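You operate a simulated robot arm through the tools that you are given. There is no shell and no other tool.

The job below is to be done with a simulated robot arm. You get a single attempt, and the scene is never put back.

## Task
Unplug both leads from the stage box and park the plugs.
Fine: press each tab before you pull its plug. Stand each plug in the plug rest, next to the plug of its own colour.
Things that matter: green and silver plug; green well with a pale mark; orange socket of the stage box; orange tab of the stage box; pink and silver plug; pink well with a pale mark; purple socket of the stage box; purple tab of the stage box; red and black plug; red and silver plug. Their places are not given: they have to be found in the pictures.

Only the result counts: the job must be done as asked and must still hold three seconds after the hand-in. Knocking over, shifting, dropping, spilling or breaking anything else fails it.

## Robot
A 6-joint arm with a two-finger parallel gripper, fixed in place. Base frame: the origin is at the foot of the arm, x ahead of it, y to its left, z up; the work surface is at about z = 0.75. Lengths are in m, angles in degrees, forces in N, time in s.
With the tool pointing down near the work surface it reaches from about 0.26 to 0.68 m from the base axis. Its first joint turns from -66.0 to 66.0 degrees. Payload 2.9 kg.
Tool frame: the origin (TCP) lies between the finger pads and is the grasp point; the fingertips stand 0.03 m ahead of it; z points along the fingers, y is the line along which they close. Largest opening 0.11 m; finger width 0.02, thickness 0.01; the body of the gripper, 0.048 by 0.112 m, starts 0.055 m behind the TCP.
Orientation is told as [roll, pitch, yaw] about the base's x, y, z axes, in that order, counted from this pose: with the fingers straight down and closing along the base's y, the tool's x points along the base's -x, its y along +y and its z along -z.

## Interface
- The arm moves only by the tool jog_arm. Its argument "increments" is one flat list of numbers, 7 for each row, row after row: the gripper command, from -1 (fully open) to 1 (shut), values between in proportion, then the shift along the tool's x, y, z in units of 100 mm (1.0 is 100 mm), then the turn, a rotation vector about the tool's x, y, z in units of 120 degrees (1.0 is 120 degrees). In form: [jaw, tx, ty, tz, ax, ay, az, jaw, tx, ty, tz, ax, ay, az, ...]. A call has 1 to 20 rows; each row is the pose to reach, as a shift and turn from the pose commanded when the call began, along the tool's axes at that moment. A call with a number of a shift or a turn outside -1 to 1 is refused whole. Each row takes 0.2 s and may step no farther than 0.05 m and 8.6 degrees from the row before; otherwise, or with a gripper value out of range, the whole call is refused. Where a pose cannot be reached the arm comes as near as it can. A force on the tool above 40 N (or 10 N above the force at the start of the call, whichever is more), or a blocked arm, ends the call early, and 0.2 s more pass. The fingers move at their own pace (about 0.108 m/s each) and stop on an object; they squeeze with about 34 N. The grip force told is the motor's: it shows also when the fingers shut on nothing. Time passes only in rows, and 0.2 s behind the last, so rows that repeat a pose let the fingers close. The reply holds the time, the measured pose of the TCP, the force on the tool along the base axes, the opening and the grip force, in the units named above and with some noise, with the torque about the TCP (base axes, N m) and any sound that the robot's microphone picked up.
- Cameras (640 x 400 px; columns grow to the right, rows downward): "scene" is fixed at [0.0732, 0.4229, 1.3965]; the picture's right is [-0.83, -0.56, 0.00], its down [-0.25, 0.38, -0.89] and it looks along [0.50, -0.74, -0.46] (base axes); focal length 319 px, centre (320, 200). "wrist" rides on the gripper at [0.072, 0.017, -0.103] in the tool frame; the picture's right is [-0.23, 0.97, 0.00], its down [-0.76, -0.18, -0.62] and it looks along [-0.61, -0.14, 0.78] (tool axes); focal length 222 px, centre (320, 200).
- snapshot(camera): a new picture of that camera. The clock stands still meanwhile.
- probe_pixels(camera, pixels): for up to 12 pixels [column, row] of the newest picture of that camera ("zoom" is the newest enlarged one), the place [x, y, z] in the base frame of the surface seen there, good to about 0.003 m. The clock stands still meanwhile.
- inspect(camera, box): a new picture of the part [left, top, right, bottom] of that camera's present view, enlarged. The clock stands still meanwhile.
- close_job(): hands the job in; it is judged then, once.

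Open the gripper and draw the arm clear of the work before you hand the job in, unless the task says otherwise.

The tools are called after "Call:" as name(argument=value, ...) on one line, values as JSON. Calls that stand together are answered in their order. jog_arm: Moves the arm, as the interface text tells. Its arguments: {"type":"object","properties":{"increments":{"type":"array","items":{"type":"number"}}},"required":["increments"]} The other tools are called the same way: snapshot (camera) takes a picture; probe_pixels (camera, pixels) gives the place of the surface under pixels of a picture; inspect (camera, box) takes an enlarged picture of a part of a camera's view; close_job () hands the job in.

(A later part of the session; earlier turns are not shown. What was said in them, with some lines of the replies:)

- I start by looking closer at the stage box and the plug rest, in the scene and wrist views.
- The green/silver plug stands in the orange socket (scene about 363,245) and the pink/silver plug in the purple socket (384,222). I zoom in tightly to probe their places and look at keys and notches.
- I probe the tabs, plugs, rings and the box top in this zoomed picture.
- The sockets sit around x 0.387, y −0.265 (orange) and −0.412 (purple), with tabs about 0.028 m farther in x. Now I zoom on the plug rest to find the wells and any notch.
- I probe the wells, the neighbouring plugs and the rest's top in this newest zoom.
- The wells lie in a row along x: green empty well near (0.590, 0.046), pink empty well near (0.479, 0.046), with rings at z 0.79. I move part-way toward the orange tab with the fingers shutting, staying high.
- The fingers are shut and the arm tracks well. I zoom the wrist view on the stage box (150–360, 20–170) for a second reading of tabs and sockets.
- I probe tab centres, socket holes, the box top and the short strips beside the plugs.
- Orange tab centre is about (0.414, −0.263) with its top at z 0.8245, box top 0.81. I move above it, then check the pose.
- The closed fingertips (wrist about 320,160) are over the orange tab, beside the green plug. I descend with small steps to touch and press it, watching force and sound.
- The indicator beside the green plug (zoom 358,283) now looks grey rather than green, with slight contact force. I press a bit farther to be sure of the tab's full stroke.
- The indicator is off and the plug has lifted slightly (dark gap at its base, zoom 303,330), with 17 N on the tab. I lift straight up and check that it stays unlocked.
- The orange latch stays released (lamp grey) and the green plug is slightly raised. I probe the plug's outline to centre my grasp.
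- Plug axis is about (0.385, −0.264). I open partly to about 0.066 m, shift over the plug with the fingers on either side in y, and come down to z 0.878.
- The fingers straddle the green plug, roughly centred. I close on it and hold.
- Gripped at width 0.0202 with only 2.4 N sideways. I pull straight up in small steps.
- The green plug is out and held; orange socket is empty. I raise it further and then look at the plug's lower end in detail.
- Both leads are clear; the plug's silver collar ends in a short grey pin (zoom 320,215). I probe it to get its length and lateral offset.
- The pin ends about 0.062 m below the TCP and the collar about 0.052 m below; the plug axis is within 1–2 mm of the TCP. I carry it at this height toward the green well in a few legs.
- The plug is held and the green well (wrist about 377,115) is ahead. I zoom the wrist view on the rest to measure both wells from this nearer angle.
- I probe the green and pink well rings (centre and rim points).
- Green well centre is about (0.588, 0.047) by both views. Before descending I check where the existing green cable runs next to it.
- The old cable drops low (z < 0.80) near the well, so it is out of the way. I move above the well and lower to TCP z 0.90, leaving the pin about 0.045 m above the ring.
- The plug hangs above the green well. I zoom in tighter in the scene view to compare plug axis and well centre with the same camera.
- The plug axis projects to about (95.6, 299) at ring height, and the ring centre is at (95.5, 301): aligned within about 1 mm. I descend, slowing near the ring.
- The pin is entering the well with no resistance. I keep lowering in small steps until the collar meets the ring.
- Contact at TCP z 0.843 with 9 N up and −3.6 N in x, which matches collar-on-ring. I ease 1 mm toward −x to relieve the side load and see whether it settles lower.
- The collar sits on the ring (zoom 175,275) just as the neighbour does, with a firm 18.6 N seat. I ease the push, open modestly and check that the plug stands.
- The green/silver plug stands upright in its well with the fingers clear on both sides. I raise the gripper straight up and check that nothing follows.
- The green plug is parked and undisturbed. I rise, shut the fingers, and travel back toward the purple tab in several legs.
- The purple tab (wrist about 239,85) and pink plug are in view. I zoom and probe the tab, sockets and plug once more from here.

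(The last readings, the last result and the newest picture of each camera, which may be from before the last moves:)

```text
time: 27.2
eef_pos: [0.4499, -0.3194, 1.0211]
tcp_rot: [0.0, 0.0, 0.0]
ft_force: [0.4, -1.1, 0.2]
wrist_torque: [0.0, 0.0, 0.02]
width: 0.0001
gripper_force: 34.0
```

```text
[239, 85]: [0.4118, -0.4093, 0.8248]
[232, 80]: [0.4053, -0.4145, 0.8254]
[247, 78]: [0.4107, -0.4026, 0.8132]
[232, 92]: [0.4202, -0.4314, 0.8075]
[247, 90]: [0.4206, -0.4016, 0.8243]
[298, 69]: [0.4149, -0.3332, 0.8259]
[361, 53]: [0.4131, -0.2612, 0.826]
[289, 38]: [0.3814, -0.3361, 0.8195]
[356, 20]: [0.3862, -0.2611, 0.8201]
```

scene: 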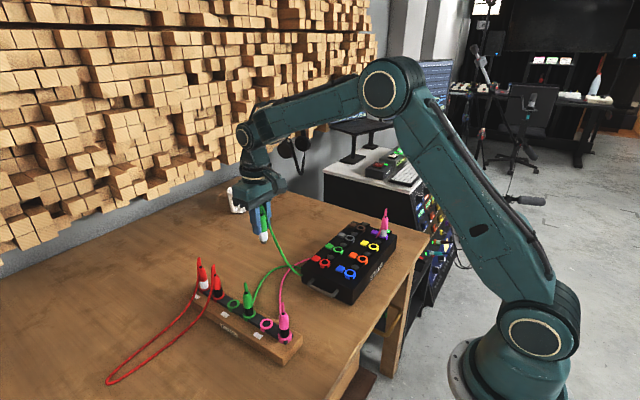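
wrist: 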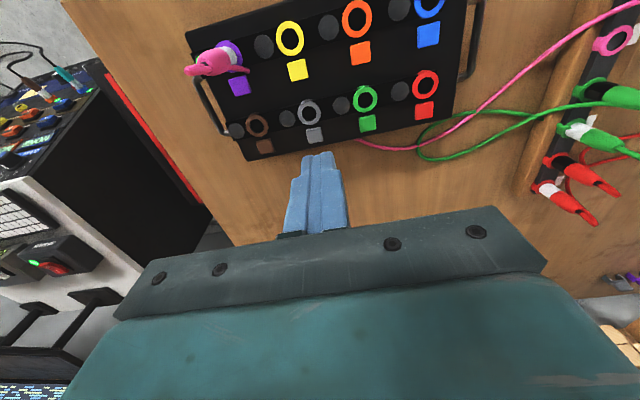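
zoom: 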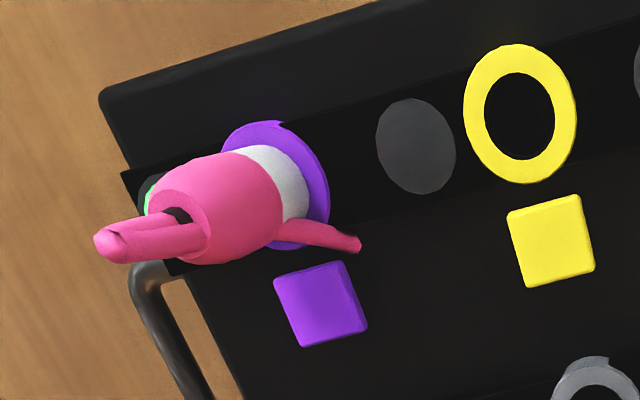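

Purple tab centre is about (0.413, −0.410). I move over it at x 0.4165 (same offset that worked for orange) and lower to z 0.925.

Call:
jog_arm(increments=[1, 0.11, -0.3, 0, 0, 0, 0, 1, 0.22, -0.6, 0, 0, 0, 0, 1, 0.334, -0.91, 0, 0, 0, 0, 1, 0.334, -0.91, 0.3, 0, 0, 0, 1, 0.334, -0.91, 0.6, 0, 0, 0, 1, 0.334, -0.91, 0.96, 0, 0, 0, 1, 0.334, -0.91, 0.96, 0, 0, 0])

Call:
snapshot(camera="wrist")

Call:
inspect(camera="scene", box=[330, 160, 420, 260])

```text
time: 28.8
eef_pos: [0.4162, -0.4092, 0.9236]
tcp_rot: [0.0, 0.0, 0.0]
ft_force: [-0.5, -0.5, 0.1]
wrist_torque: [-0.01, -0.04, -0.02]
width: 0.0
gripper_force: 33.9
```

```text
taken
```

wrist: 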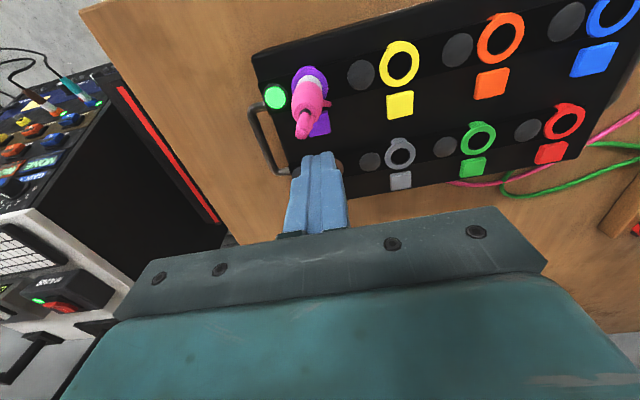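

```text
4.00 times, centred on (375, 210) of scene
```

zoom: 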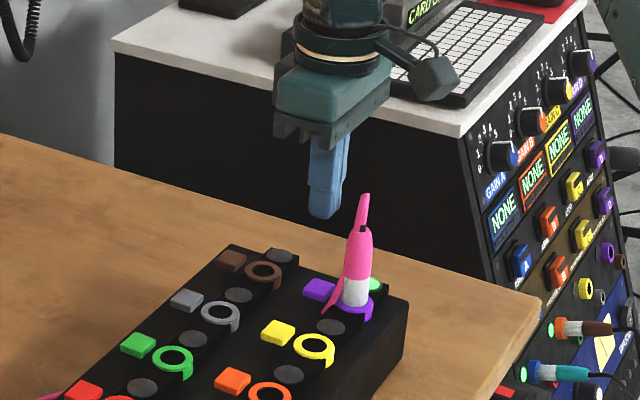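

The fingertips are above the purple tab and the lamp (wrist 275,97) is still green. I descend and press with small final steps.

Call:
jog_arm(increments=[1, 0, 0.0, 0.3, 0, 0, 0, 1, 0, 0, 0.55, 0, 0, 0, 1, 0, 0, 0.66, 0, 0, 0, 1, 0, 0, 0.69, 0, 0, 0, 1, 0, 0, 0.71, 0, 0, 0, 1, 0, 0, 0.725, 0, 0, 0, 1, 0, 0, 0.74, 0, 0, 0, 1, 0, 0, 0.74, 0, 0, 0])

Call:
inspect(camera="scene", box=[340, 180, 410, 250])

Call:
snapshot(camera="wrist")

```text
time: 30.6
eef_pos: [0.4145, -0.4103, 0.8515]
tcp_rot: [0.0, 0.0, 0.0]
ft_force: [-3.0, 1.2, 9.5]
wrist_torque: [0.06, 0.13, 0.0]
width: 0.0
gripper_force: 33.9
```

```text
5.71 times, centred on (375, 215) of scene
```

zoom: 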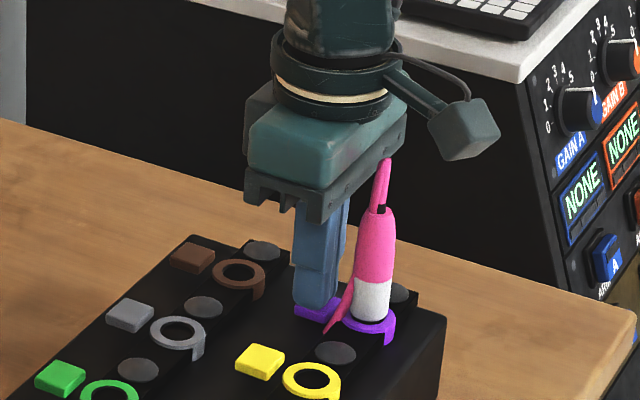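

```text
taken
```

wrist: 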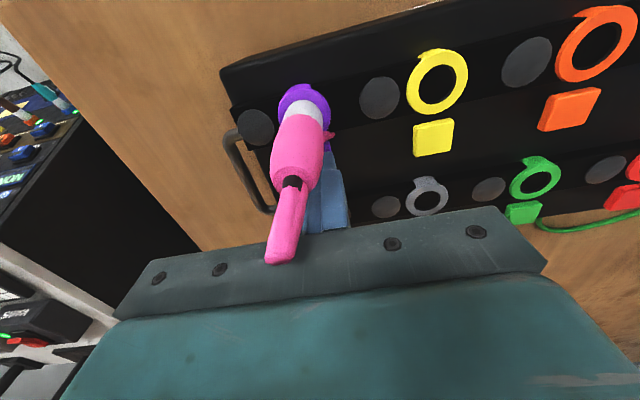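

The purple lamp (wrist 257,128) has gone grey and the pink plug shows the dark gap at its base: released. I lift straight off the tab.

Call:
jog_arm(increments=[1, 0, 0, -0.1, 0, 0, 0, 1, 0, 0, -0.4, 0, 0, 0, 1, 0, 0, -0.8, 0, 0, 0, 1, 0, 0, -1.0, 0, 0, 0, 1, 0, 0, -1.0, 0, 0, 0])

Call:
inspect(camera="scene", box=[350, 195, 410, 250])

```text
time: 31.8
eef_pos: [0.4155, -0.4099, 0.953]
tcp_rot: [0.0, 0.1, 0.0]
ft_force: [0.4, 0.9, -0.9]
wrist_torque: [0.0, 0.03, 0.04]
width: 0.0001
gripper_force: 34.6
```

```text
7.27 times, centred on (380, 222) of scene
```

zoom: 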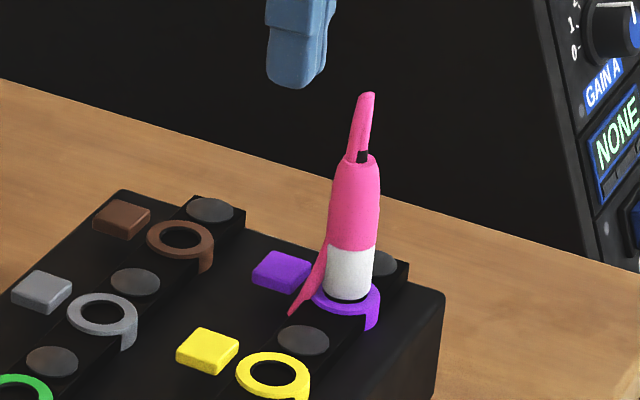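

I probe the pink plug's front surface at several heights to centre the grasp.

Call:
probe_pixels(camera="zoom", pixels=[[350, 270], [354, 225], [357, 185], [361, 156], [366, 110], [332, 225], [377, 225], [347, 296], [305, 295], [320, 265], [345, 315], [358, 205]])

```text
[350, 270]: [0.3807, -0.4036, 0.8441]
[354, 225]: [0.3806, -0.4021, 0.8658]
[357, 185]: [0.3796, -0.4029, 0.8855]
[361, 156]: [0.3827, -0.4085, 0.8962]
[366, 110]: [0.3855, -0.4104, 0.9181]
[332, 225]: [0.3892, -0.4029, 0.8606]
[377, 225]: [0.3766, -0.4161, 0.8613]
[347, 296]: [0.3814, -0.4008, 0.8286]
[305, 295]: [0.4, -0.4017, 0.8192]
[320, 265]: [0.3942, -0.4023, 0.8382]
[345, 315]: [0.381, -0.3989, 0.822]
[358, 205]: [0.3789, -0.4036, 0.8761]
```

Pink plug axis is about (0.384, −0.412). I open to 0.066 m, shift over it, and lower to z 0.8785 as with the green one.

Call:
jog_arm(increments=[-0.2, 0, 0, -0.12, 0, 0, 0, -0.2, 0, 0, -0.12, 0, 0, 0, -0.2, 0.16, -0.02, -0.12, 0, 0, 0, -0.2, 0.32, -0.02, -0.12, 0, 0, 0, -0.2, 0.32, -0.02, -0.12, 0, 0, 0, -0.2, 0.32, -0.02, 0.1, 0, 0, 0, -0.2, 0.32, -0.02, 0.35, 0, 0, 0, -0.2, 0.32, -0.02, 0.58, 0, 0, 0, -0.2, 0.32, -0.02, 0.745, 0, 0, 0, -0.2, 0.32, -0.02, 0.745, 0, 0, 0])

Call:
inspect(camera="wrist", box=[180, 60, 450, 260])

Call:
inspect(camera="scene", box=[340, 180, 410, 250])

```text
time: 34.0
eef_pos: [0.3842, -0.4112, 0.8767]
tcp_rot: [0.0, 0.0, 0.1]
ft_force: [0.0, -0.5, -0.2]
wrist_torque: [0.01, -0.01, 0.0]
width: 0.0658
gripper_force: 0.1
```

```text
2.00 times, centred on (315, 160) of wrist
```

zoom: 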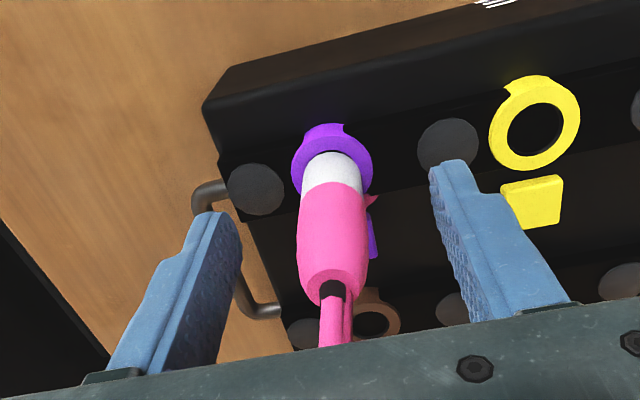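

```text
5.71 times, centred on (375, 215) of scene
```

zoom: 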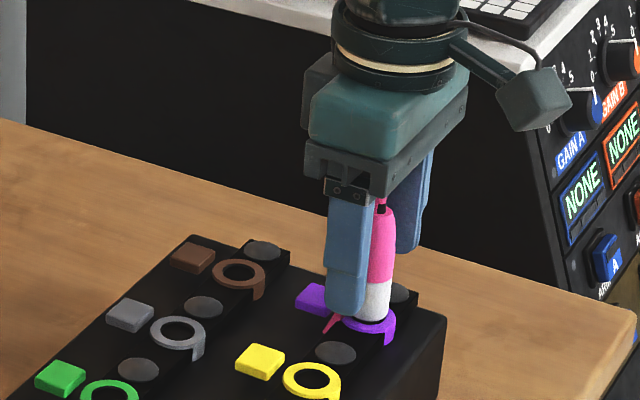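

The fingers straddle the pink plug centrally. I close on it and hold.

Call:
jog_arm(increments=[0.4, 0, 0, 0, 0, 0, 0, 1, 0, 0, 0, 0, 0, 0, 1, 0, 0, 0, 0, 0, 0, 1, 0, 0, 0, 0, 0, 0])

Call:
inspect(camera="wrist", box=[200, 60, 450, 250])

```text
time: 35.0
eef_pos: [0.3843, -0.411, 0.877]
tcp_rot: [0.2, 0.0, 0.1]
ft_force: [-0.1, 8.8, 1.8]
wrist_torque: [0.15, 0.01, 0.01]
width: 0.0201
gripper_force: 33.7
```

```text
2.11 times, centred on (325, 155) of wrist
```

zoom: 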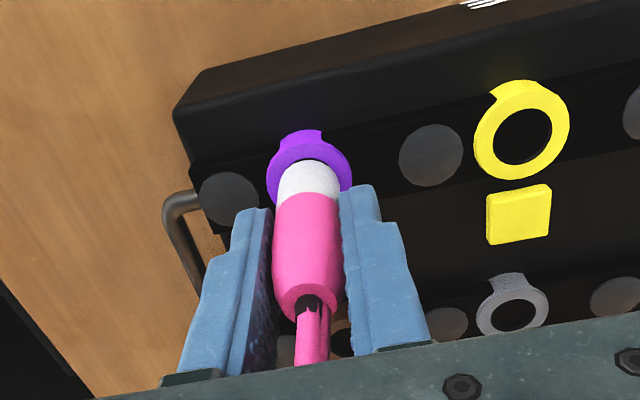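

Grip is good (0.0201) but there is 8.8 N of side load along +y. I ease 1 mm to +y to relieve it before pulling.

Call:
jog_arm(increments=[1, 0, 0.006, 0, 0, 0, 0, 1, 0, 0.012, 0, 0, 0, 0, 1, 0, 0.012, 0, 0, 0, 0])

```text
time: 35.8
eef_pos: [0.3828, -0.4106, 0.8762]
tcp_rot: [-0.1, 0.0, -0.2]
ft_force: [-2.4, -1.1, 0.1]
wrist_torque: [0.01, 0.15, 0.04]
width: 0.0203
gripper_force: 33.8
```

The side load is nearly gone (−1.1 N in y). I pull the plug straight up in small steps.

Call:
jog_arm(increments=[1, 0, 0, -0.03, 0, 0, 0, 1, 0, 0, -0.08, 0, 0, 0, 1, 0, 0, -0.15, 0, 0, 0, 1, 0, 0, -0.25, 0, 0, 0, 1, 0, 0, -0.4, 0, 0, 0, 1, 0, 0, -0.6, 0, 0, 0, 1, 0, 0, -0.85, 0, 0, 0, 1, 0, 0, -1.0, 0, 0, 0, 1, 0, 0, -1.0, 0, 0, 0])

Call:
inspect(camera="scene", box=[330, 150, 420, 250])

Call:
snapshot(camera="scene")

```text
time: 37.8
eef_pos: [0.3835, -0.4101, 0.9767]
tcp_rot: [0.0, 0.0, 0.0]
ft_force: [0.3, 0.2, -1.1]
wrist_torque: [0.0, -0.01, 0.06]
width: 0.0202
gripper_force: 34.0
```

```text
4.00 times, centred on (375, 200) of scene
```

zoom: 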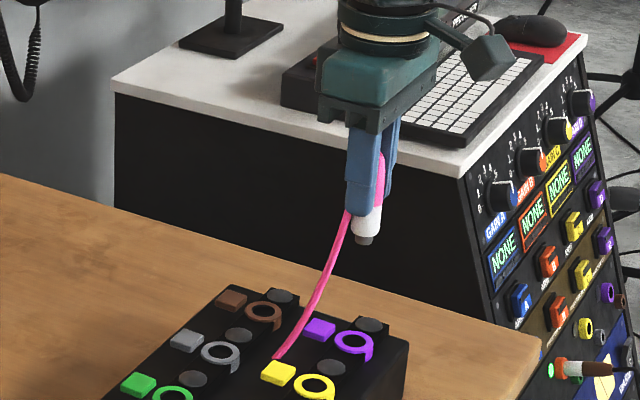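

```text
taken
```

scene: 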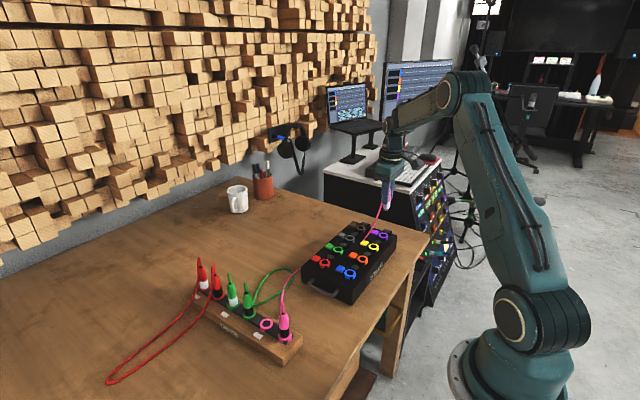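

The pink plug is out with both sockets empty. I raise to about z 1.02 and carry it toward the pink well near (0.4765, 0.0466) in legs.

Call:
jog_arm(increments=[1, 0, 0, -0.2, 0, 0, 0, 1, 0, 0, -0.43, 0, 0, 0, 1, -0.06, 0.3, -0.43, 0, 0, 0, 1, -0.12, 0.6, -0.43, 0, 0, 0, 1, -0.186, 0.91, -0.43, 0, 0, 0])

Call:
jog_arm(increments=[1, -0.06, 0.3, 0, 0, 0, 0, 1, -0.12, 0.6, 0, 0, 0, 0, 1, -0.186, 0.91, 0, 0, 0, 0])

Call:
jog_arm(increments=[1, -0.06, 0.3, 0, 0, 0, 0, 1, -0.12, 0.6, 0, 0, 0, 0, 1, -0.186, 0.91, 0, 0, 0, 0])

Call:
jog_arm(increments=[1, -0.06, 0.3, 0, 0, 0, 0, 1, -0.12, 0.6, 0, 0, 0, 0, 1, -0.186, 0.91, 0, 0, 0, 0, 1, -0.186, 0.91, 0, 0, 0, 0])

Call:
snapshot(camera="wrist")

Call:
snapshot(camera="scene")

```text
time: 39.0
eef_pos: [0.4028, -0.3173, 1.0182]
tcp_rot: [-0.1, 0.0, -0.1]
ft_force: [-0.2, 0.5, -0.5]
wrist_torque: [-0.02, 0.0, -0.01]
width: 0.0204
gripper_force: 34.3
```

```text
time: 39.8
eef_pos: [0.4204, -0.2271, 1.0192]
tcp_rot: [0.0, 0.0, 0.1]
ft_force: [-0.6, 0.9, -1.7]
wrist_torque: [0.02, -0.01, 0.01]
width: 0.0204
gripper_force: 33.5
```

```text
time: 40.6
eef_pos: [0.44, -0.1376, 1.0195]
tcp_rot: [-0.1, 0.0, 0.0]
ft_force: [0.3, -0.2, -0.5]
wrist_torque: [-0.03, 0.04, 0.02]
width: 0.02
gripper_force: 34.0
```

```text
time: 41.6
eef_pos: [0.458, -0.0458, 1.0193]
tcp_rot: [0.1, 0.1, 0.0]
ft_force: [-0.3, -0.4, -1.0]
wrist_torque: [-0.03, 0.01, 0.02]
width: 0.0204
gripper_force: 34.2
```

```text
taken
```

wrist: 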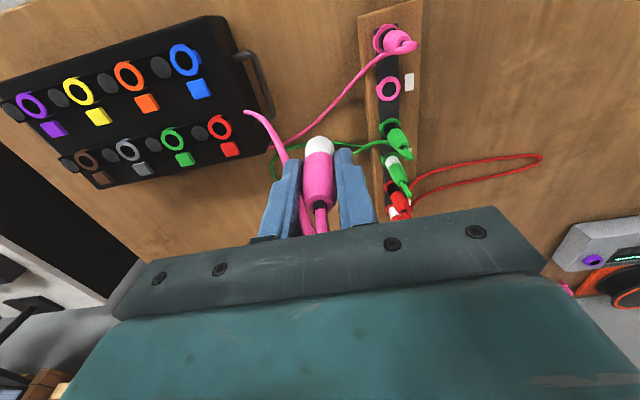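

```text
taken
```

scene: 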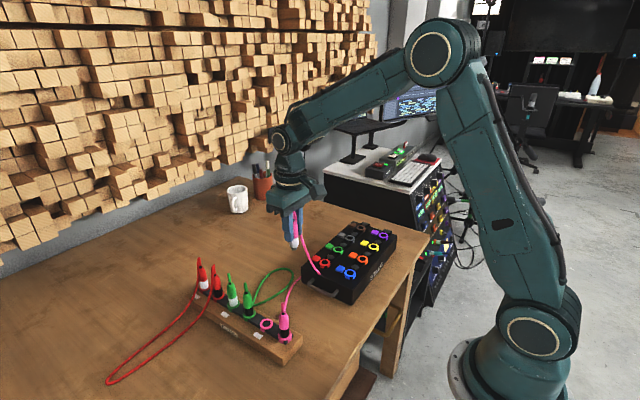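

The pink plug is held and on course; the pink well is at wrist (388,88). I move over the well and lower to about z 0.919.

Call:
jog_arm(increments=[1, -0.06, 0.3, 0, 0, 0, 0, 1, -0.12, 0.6, 0, 0, 0, 0, 1, -0.185, 0.924, 0, 0, 0, 0, 1, -0.185, 0.924, 0.3, 0, 0, 0, 1, -0.185, 0.924, 0.6, 0, 0, 0, 1, -0.185, 0.924, 0.9, 0, 0, 0, 1, -0.185, 0.924, 1.0, 0, 0, 0, 1, -0.185, 0.924, 1.0, 0, 0, 0])

Call:
inspect(camera="scene", box=[235, 265, 305, 345])

Call:
inspect(camera="wrist", box=[230, 50, 410, 250])

```text
time: 43.4
eef_pos: [0.475, 0.0478, 0.9197]
tcp_rot: [0.0, -0.1, -0.1]
ft_force: [0.4, -1.1, -1.7]
wrist_torque: [0.0, 0.0, 0.0]
width: 0.0201
gripper_force: 33.7
```

```text
5.00 times, centred on (270, 305) of scene
```

zoom: 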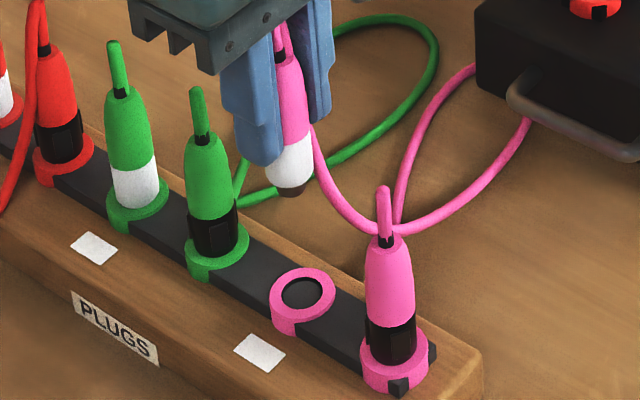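

```text
2.00 times, centred on (320, 150) of wrist
```

zoom: 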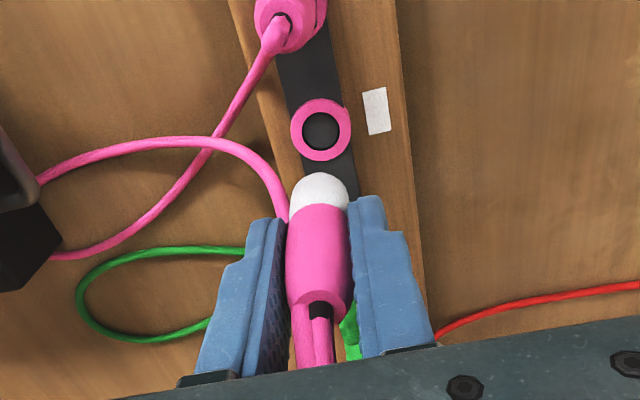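

Now a tighter scene zoom to check the plug's axis against the pink ring centre.

Call:
inspect(camera="scene", box=[270, 285, 325, 345])

```text
6.67 times, centred on (298, 315) of scene
```

zoom: 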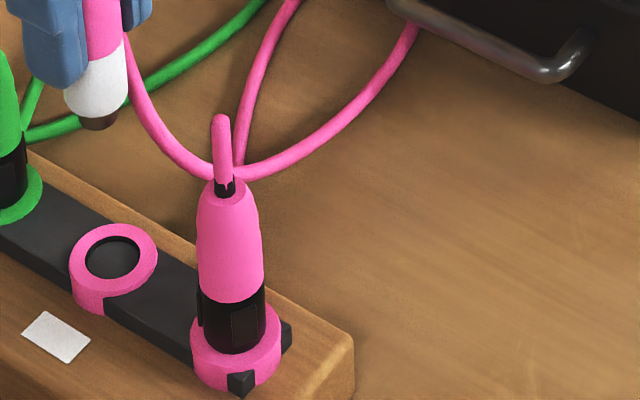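

I probe the collar, pin and ring points in this zoom to measure the offset.

Call:
probe_pixels(camera="zoom", pixels=[[96, 85], [97, 105], [99, 124], [100, 128], [72, 95], [126, 80], [113, 258], [73, 262], [155, 256], [115, 227], [110, 288], [231, 330]])

Call:
inspect(camera="scene", box=[270, 290, 300, 335])

```text
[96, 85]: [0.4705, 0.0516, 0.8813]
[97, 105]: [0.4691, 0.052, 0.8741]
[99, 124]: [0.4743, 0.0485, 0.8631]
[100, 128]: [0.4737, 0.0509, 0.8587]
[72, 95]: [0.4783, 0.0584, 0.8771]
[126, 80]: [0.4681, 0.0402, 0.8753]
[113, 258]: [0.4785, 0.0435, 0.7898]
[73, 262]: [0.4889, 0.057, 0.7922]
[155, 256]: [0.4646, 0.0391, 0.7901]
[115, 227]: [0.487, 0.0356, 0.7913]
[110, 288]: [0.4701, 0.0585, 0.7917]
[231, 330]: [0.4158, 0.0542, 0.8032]
```

```text
8.89 times, centred on (285, 312) of scene
```

zoom: 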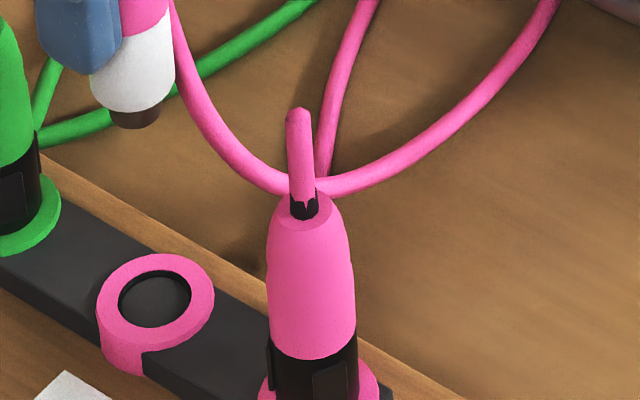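

By pixel geometry the plug would land within about 1–2 mm of the ring centre, inside the ~3 mm clearance. I nudge 1 mm in +x, 0.5 mm in −y, and descend, slowing near the ring.

Call:
jog_arm(increments=[1, -0.01, -0.005, 0, 0, 0, 0, 1, -0.01, -0.005, 0.2, 0, 0, 0, 1, -0.01, -0.005, 0.4, 0, 0, 0, 1, -0.01, -0.005, 0.56, 0, 0, 0, 1, -0.01, -0.005, 0.61, 0, 0, 0, 1, -0.01, -0.005, 0.64, 0, 0, 0, 1, -0.01, -0.005, 0.67, 0, 0, 0, 1, -0.01, -0.005, 0.7, 0, 0, 0, 1, -0.01, -0.005, 0.7, 0, 0, 0])

Call:
inspect(camera="scene", box=[240, 270, 310, 345])

```text
time: 45.4
eef_pos: [0.4774, 0.0451, 0.8501]
tcp_rot: [0.0, 0.0, 0.0]
ft_force: [-0.1, 0.0, -0.3]
wrist_torque: [-0.02, -0.01, 0.0]
width: 0.0204
gripper_force: 34.2
```

```text
5.33 times, centred on (275, 308) of scene
```

zoom: 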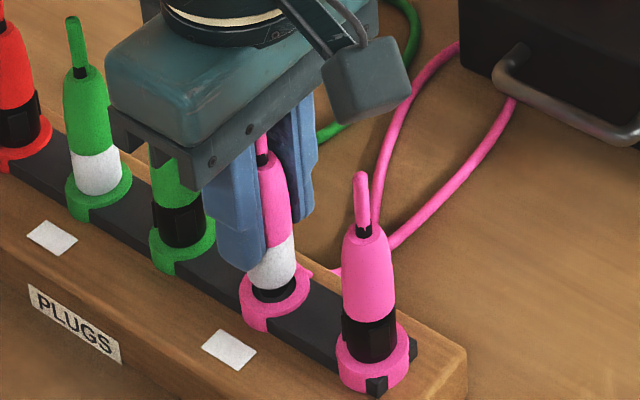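

The pin is in the pink ring with no load. I lower the last millimetres in small steps to seat the collar.

Call:
jog_arm(increments=[1, 0, 0, 0.03, 0, 0, 0, 1, 0, 0, 0.05, 0, 0, 0, 1, 0, 0, 0.07, 0, 0, 0, 1, 0, 0, 0.085, 0, 0, 0, 1, 0, 0, 0.085, 0, 0, 0])

Call:
inspect(camera="scene", box=[260, 290, 310, 340])

```text
time: 46.6
eef_pos: [0.4785, 0.046, 0.8415]
tcp_rot: [0.0, -0.1, 0.0]
ft_force: [-5.2, -1.1, 21.2]
wrist_torque: [-0.05, 0.25, 0.03]
width: 0.0204
gripper_force: 33.7
```

```text
8.00 times, centred on (285, 315) of scene
```

zoom: 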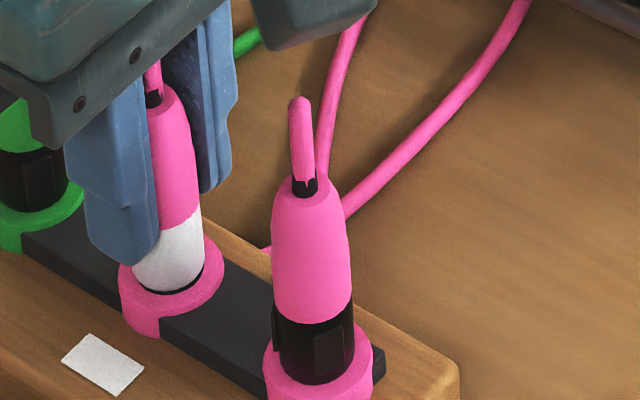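

21 N up and −5.2 N in x with a thin dark gap still at the base (zoom 190,285), so it is slightly too far +x. I ease up, shift 1.2 mm toward −x, and press again gently.

Call:
jog_arm(increments=[1, 0, 0, -0.02, 0, 0, 0, 1, 0.012, 0, -0.02, 0, 0, 0, 1, 0.012, 0, -0.005, 0, 0, 0, 1, 0.012, 0, 0.0, 0, 0, 0, 1, 0.012, 0, 0.0, 0, 0, 0])

Call:
inspect(camera="scene", box=[260, 290, 310, 340])

```text
time: 47.8
eef_pos: [0.477, 0.0454, 0.8417]
tcp_rot: [0.1, 0.0, -0.1]
ft_force: [-6.1, -0.2, 19.3]
wrist_torque: [-0.05, 0.23, 0.03]
width: 0.0204
gripper_force: 33.9
```

```text
8.00 times, centred on (285, 315) of scene
```

zoom: 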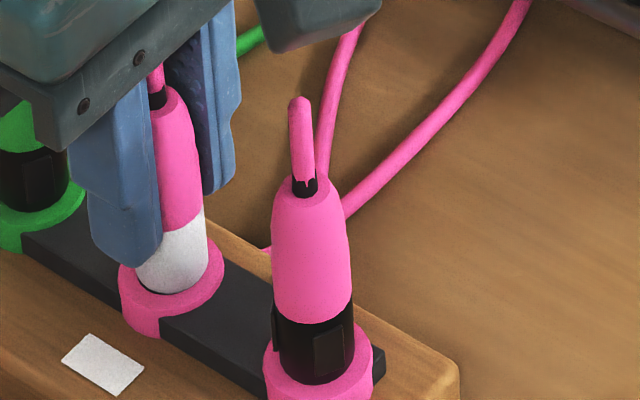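

The dark gap has closed and the collar looks centred, but −6 N in x persists. I ease up, shift another 1 mm toward −x, and press lightly to see if it balances.

Call:
jog_arm(increments=[1, 0, 0, -0.02, 0, 0, 0, 1, 0.01, 0, -0.02, 0, 0, 0, 1, 0.01, 0, -0.008, 0, 0, 0, 1, 0.01, 0, -0.003, 0, 0, 0, 1, 0.01, 0, -0.003, 0, 0, 0])

Call:
inspect(camera="scene", box=[260, 290, 310, 340])

```text
time: 49.0
eef_pos: [0.4749, 0.046, 0.8425]
tcp_rot: [0.0, -0.1, 0.0]
ft_force: [-5.1, -0.9, 13.2]
wrist_torque: [-0.02, 0.18, -0.02]
width: 0.0201
gripper_force: 33.9
```

```text
8.00 times, centred on (285, 315) of scene
```

zoom: 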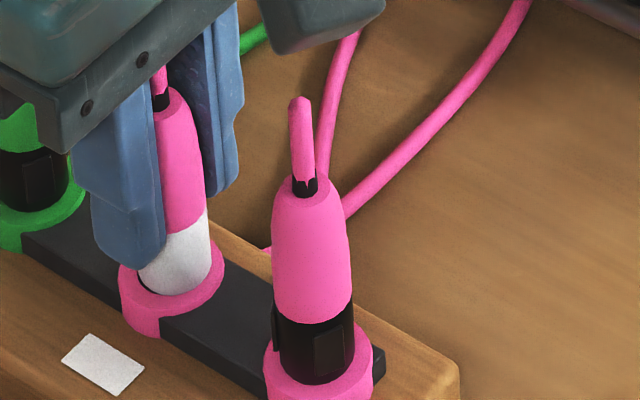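

The crescent is now on the other side (zoom 142,282), so the previous x was better centred. I compare with the properly parked red/silver and green/silver plugs before choosing the final spot.

Call:
inspect(camera="scene", box=[190, 255, 240, 305])

Call:
inspect(camera="scene", box=[225, 280, 295, 330])

```text
8.00 times, centred on (215, 280) of scene
```

zoom: 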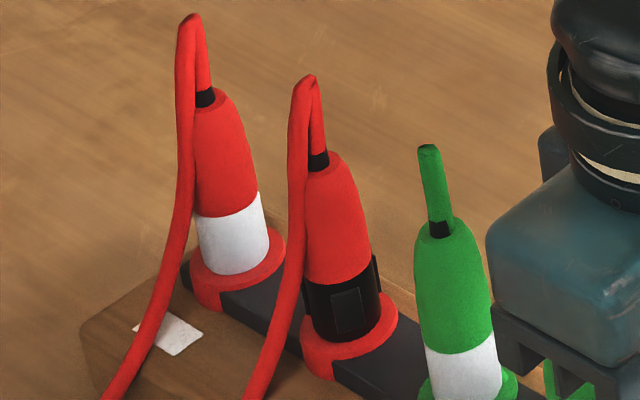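

```text
8.00 times, centred on (260, 305) of scene
```

zoom: 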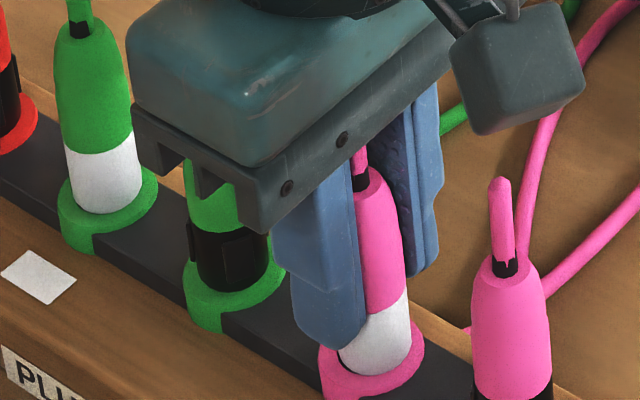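

The parked plugs show no dark crescent. I go back 1 mm toward +x where it looked centred, and press lightly again.

Call:
jog_arm(increments=[1, 0, 0, -0.015, 0, 0, 0, 1, -0.01, 0, -0.015, 0, 0, 0, 1, -0.01, 0, -0.005, 0, 0, 0, 1, -0.01, 0, 0.003, 0, 0, 0, 1, -0.01, 0, 0.003, 0, 0, 0])

Call:
inspect(camera="scene", box=[260, 295, 300, 335])

```text
time: 50.2
eef_pos: [0.4763, 0.0456, 0.8423]
tcp_rot: [0.0, -0.2, 0.0]
ft_force: [-4.7, -0.6, 14.9]
wrist_torque: [0.0, 0.16, 0.02]
width: 0.0203
gripper_force: 34.0
```

```text
10.00 times, centred on (280, 315) of scene
```

zoom: 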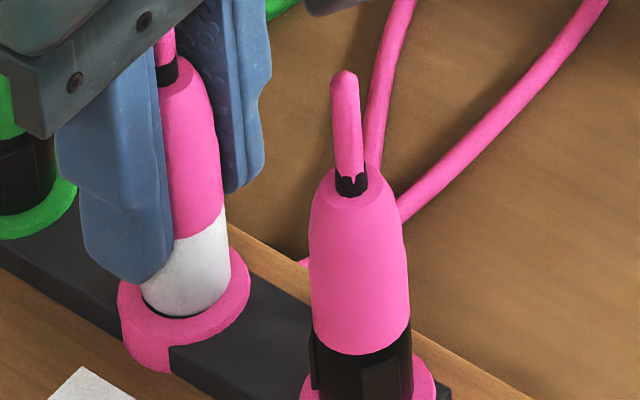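

A thin crescent remains at the front (zoom 175,315), meaning the plug sits slightly toward −y. I ease up, shift 0.8 mm to +y, and press lightly.

Call:
jog_arm(increments=[1, 0, 0, -0.015, 0, 0, 0, 1, 0, 0.008, -0.015, 0, 0, 0, 1, 0, 0.008, -0.005, 0, 0, 0, 1, 0, 0.008, 0.002, 0, 0, 0, 1, 0, 0.008, 0.002, 0, 0, 0])

Call:
inspect(camera="scene", box=[260, 295, 300, 335])

Call:
inspect(camera="wrist", box=[260, 50, 380, 200])

```text
time: 51.4
eef_pos: [0.4762, 0.0477, 0.8424]
tcp_rot: [0.0, 0.0, 0.1]
ft_force: [-6.0, -3.1, 18.8]
wrist_torque: [-0.13, 0.25, 0.01]
width: 0.0204
gripper_force: 33.8
```

```text
10.00 times, centred on (280, 315) of scene
```

zoom: 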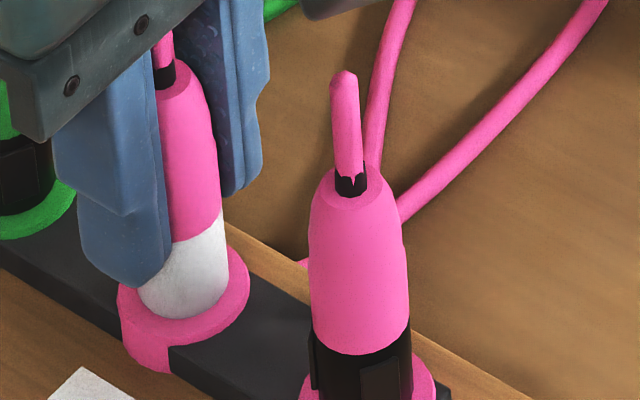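

```text
2.67 times, centred on (320, 125) of wrist
```

zoom: 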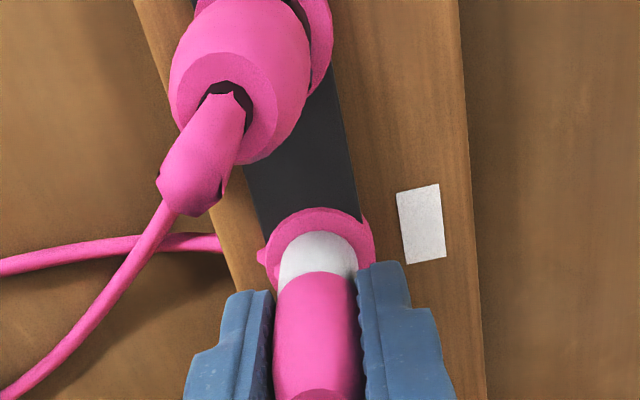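

No crescent now and the collar sits centred on the pink ring. I relax the push and open modestly, watching that it stays.

Call:
jog_arm(increments=[1, 0, 0, -0.015, 0, 0, 0, 0.5, 0, 0, -0.015, 0, 0, 0, 0.2, 0, 0, -0.015, 0, 0, 0, 0, 0, 0, -0.015, 0, 0, 0, 0, 0, 0, -0.015, 0, 0, 0])

Call:
inspect(camera="scene", box=[250, 285, 310, 340])

Call:
inspect(camera="wrist", box=[230, 50, 410, 250])

```text
time: 52.6
eef_pos: [0.4766, 0.0468, 0.8419]
tcp_rot: [0.0, 0.0, 0.1]
ft_force: [-0.4, 0.7, -0.5]
wrist_torque: [-0.02, -0.01, -0.02]
width: 0.0549
gripper_force: 0.1
```

```text
7.27 times, centred on (280, 312) of scene
```

zoom: 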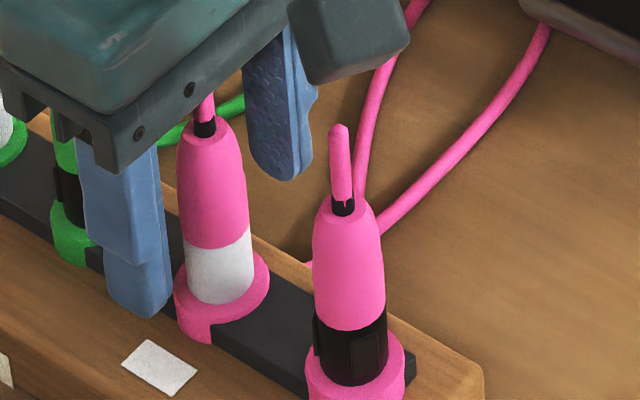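

```text
2.00 times, centred on (320, 150) of wrist
```

zoom: 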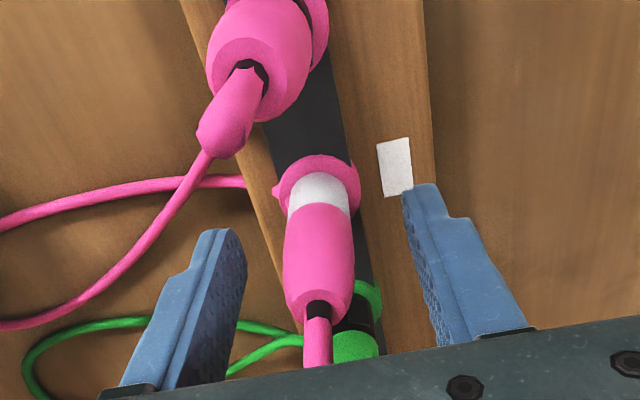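

The pink plug stands upright in its well, with the fingers free on both sides. I rise straight up and look again.

Call:
jog_arm(increments=[0, 0, 0, -0.1, 0, 0, 0, 0, 0, 0, -0.25, 0, 0, 0, 0, 0, 0, -0.45, 0, 0, 0, 0, 0, 0, -0.7, 0, 0, 0, 0, 0, 0, -1.0, 0, 0, 0, 0, 0, 0, -1.0, 0, 0, 0])

Call:
jog_arm(increments=[0, 0, 0, -0.3, 0, 0, 0, 0, 0, 0, -0.6, 0, 0, 0, -0.5, 0, 0, -0.9, 0, 0, 0, -1, 0.2, -0.2, -1.0, 0, 0, 0, -1, 0.3, -0.5, -1.0, 0, 0, 0, -1, 0.3, -0.9, -1.0, 0, 0, 0, -1, 0.3, -0.9, -1.0, 0, 0, 0])

Call:
snapshot(camera="scene")

Call:
inspect(camera="scene", box=[190, 245, 310, 345])

Call:
inspect(camera="scene", box=[290, 200, 410, 310])

```text
time: 54.0
eef_pos: [0.4772, 0.0471, 0.9416]
tcp_rot: [0.1, 0.0, 0.0]
ft_force: [0.2, 0.4, 0.5]
wrist_torque: [-0.02, 0.0, 0.02]
width: 0.0551
gripper_force: 0.1
```

```text
time: 55.6
eef_pos: [0.4472, -0.0442, 1.0417]
tcp_rot: [0.0, 0.0, 0.0]
ft_force: [0.5, 0.8, 0.3]
wrist_torque: [0.04, 0.0, 0.0]
width: 0.1098
gripper_force: 0.0
```

```text
taken
```

scene: 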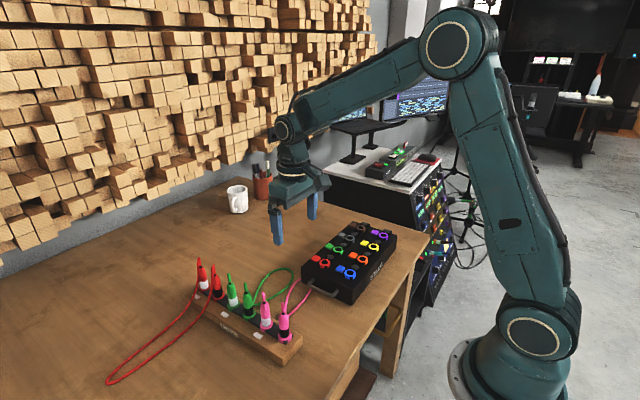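

```text
4.00 times, centred on (250, 295) of scene
```

zoom: 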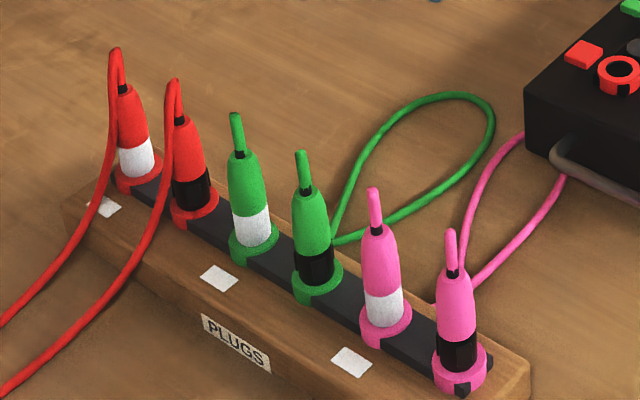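

```text
3.64 times, centred on (350, 255) of scene
```

zoom: 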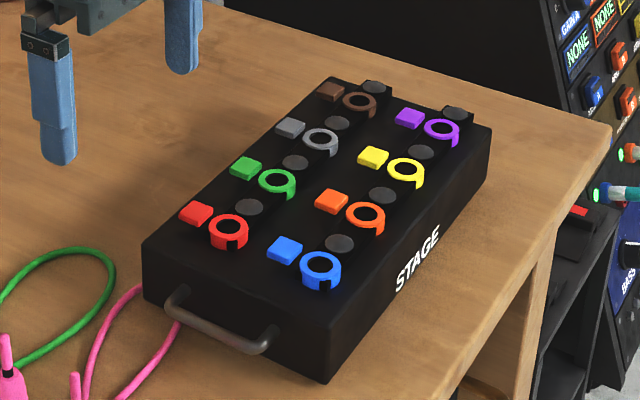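

All four plugs stand and the stage box is where it was, sockets empty and lamps off. I verify seating height and tilt of the two parked plugs with a close probe.

Call:
inspect(camera="scene", box=[235, 268, 305, 345])

```text
5.19 times, centred on (270, 306) of scene
```

zoom: 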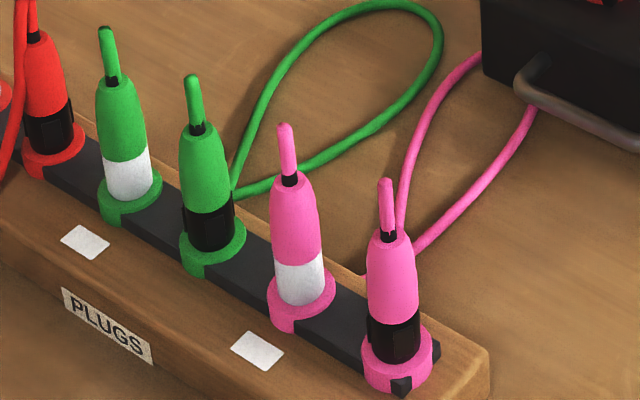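

Call:
probe_pixels(camera="zoom", pixels=[[112, 88], [119, 120], [128, 180], [197, 136], [204, 165], [211, 228], [290, 186], [294, 215], [302, 282], [389, 243], [391, 270], [395, 335]])

Call:
probe_pixels(camera="zoom", pixels=[[107, 34], [191, 82], [285, 130], [386, 184], [130, 197], [303, 300]])

```text
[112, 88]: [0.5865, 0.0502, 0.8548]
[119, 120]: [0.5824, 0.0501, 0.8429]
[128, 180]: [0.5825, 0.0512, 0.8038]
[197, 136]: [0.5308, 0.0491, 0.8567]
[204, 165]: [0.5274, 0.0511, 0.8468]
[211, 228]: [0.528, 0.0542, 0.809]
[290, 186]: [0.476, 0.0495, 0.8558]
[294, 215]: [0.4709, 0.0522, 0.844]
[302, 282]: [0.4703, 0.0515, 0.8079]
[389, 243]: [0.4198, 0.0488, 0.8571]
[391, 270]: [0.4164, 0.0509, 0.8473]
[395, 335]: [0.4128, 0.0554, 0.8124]
```

```text
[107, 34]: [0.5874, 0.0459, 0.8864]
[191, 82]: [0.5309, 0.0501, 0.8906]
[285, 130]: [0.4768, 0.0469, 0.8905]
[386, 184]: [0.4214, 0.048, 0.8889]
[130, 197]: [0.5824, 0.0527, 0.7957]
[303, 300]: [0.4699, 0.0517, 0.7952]
```

Tops and tails of the new plugs match their neighbours (0.855–0.857 and about 0.889), so both are fully seated and upright. I draw the arm a bit farther up and away, then hand in.

Call:
jog_arm(increments=[-1, 0, -0.2, -0.3, 0, 0, 0, -1, 0, -0.4, -0.6, 0, 0, 0, -1, 0, -0.55, -0.95, 0, 0, 0, -1, 0, -0.55, -0.95, 0, 0, 0])

Call:
snapshot(camera="scene")

```text
time: 56.6
eef_pos: [0.4457, -0.0982, 1.1377]
tcp_rot: [0.0, 0.0, -0.1]
ft_force: [0.5, 0.7, -0.6]
wrist_torque: [-0.04, 0.02, -0.01]
width: 0.11
gripper_force: 0.1
```

```text
taken
```

scene: 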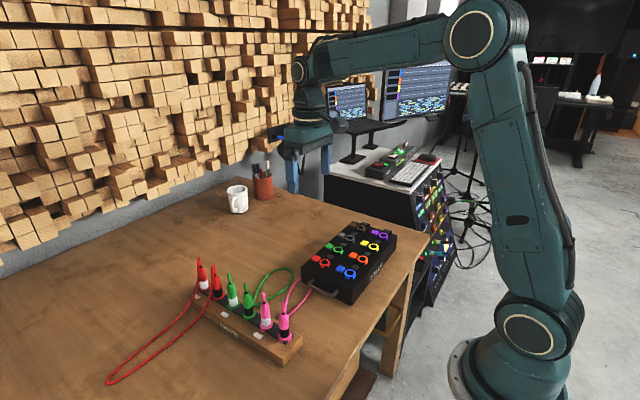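

The arm is clear with the gripper open, both plugs stand next to their own-colour neighbours, and everything else is in place. I hand the job in.

Call:
close_job()

```text
The job is handed in.
```

Both leads are unplugged from the stage box and their plugs are standing in the plug rest. I have handed the job in; the result of the judging was not shown to me.

- **Tabs:** I pressed the orange tab before pulling the green and silver plug, and the purple tab before pulling the pink and silver plug. Each socket's lamp went out when its tab was pressed.
- **Green and silver plug:** it stands in the green well with the pale mark, next to the green and black plug.
- **Pink and silver plug:** it stands in the pink well with the pale mark, next to the pink and black plug.
- **Seating:** both plugs stand upright, and their tops are level with their neighbours to within the probe's accuracy.
- **Everything else:** in the last picture the stage box, the red plugs and the mug look undisturbed. The arm is clear of the work with the gripper open.
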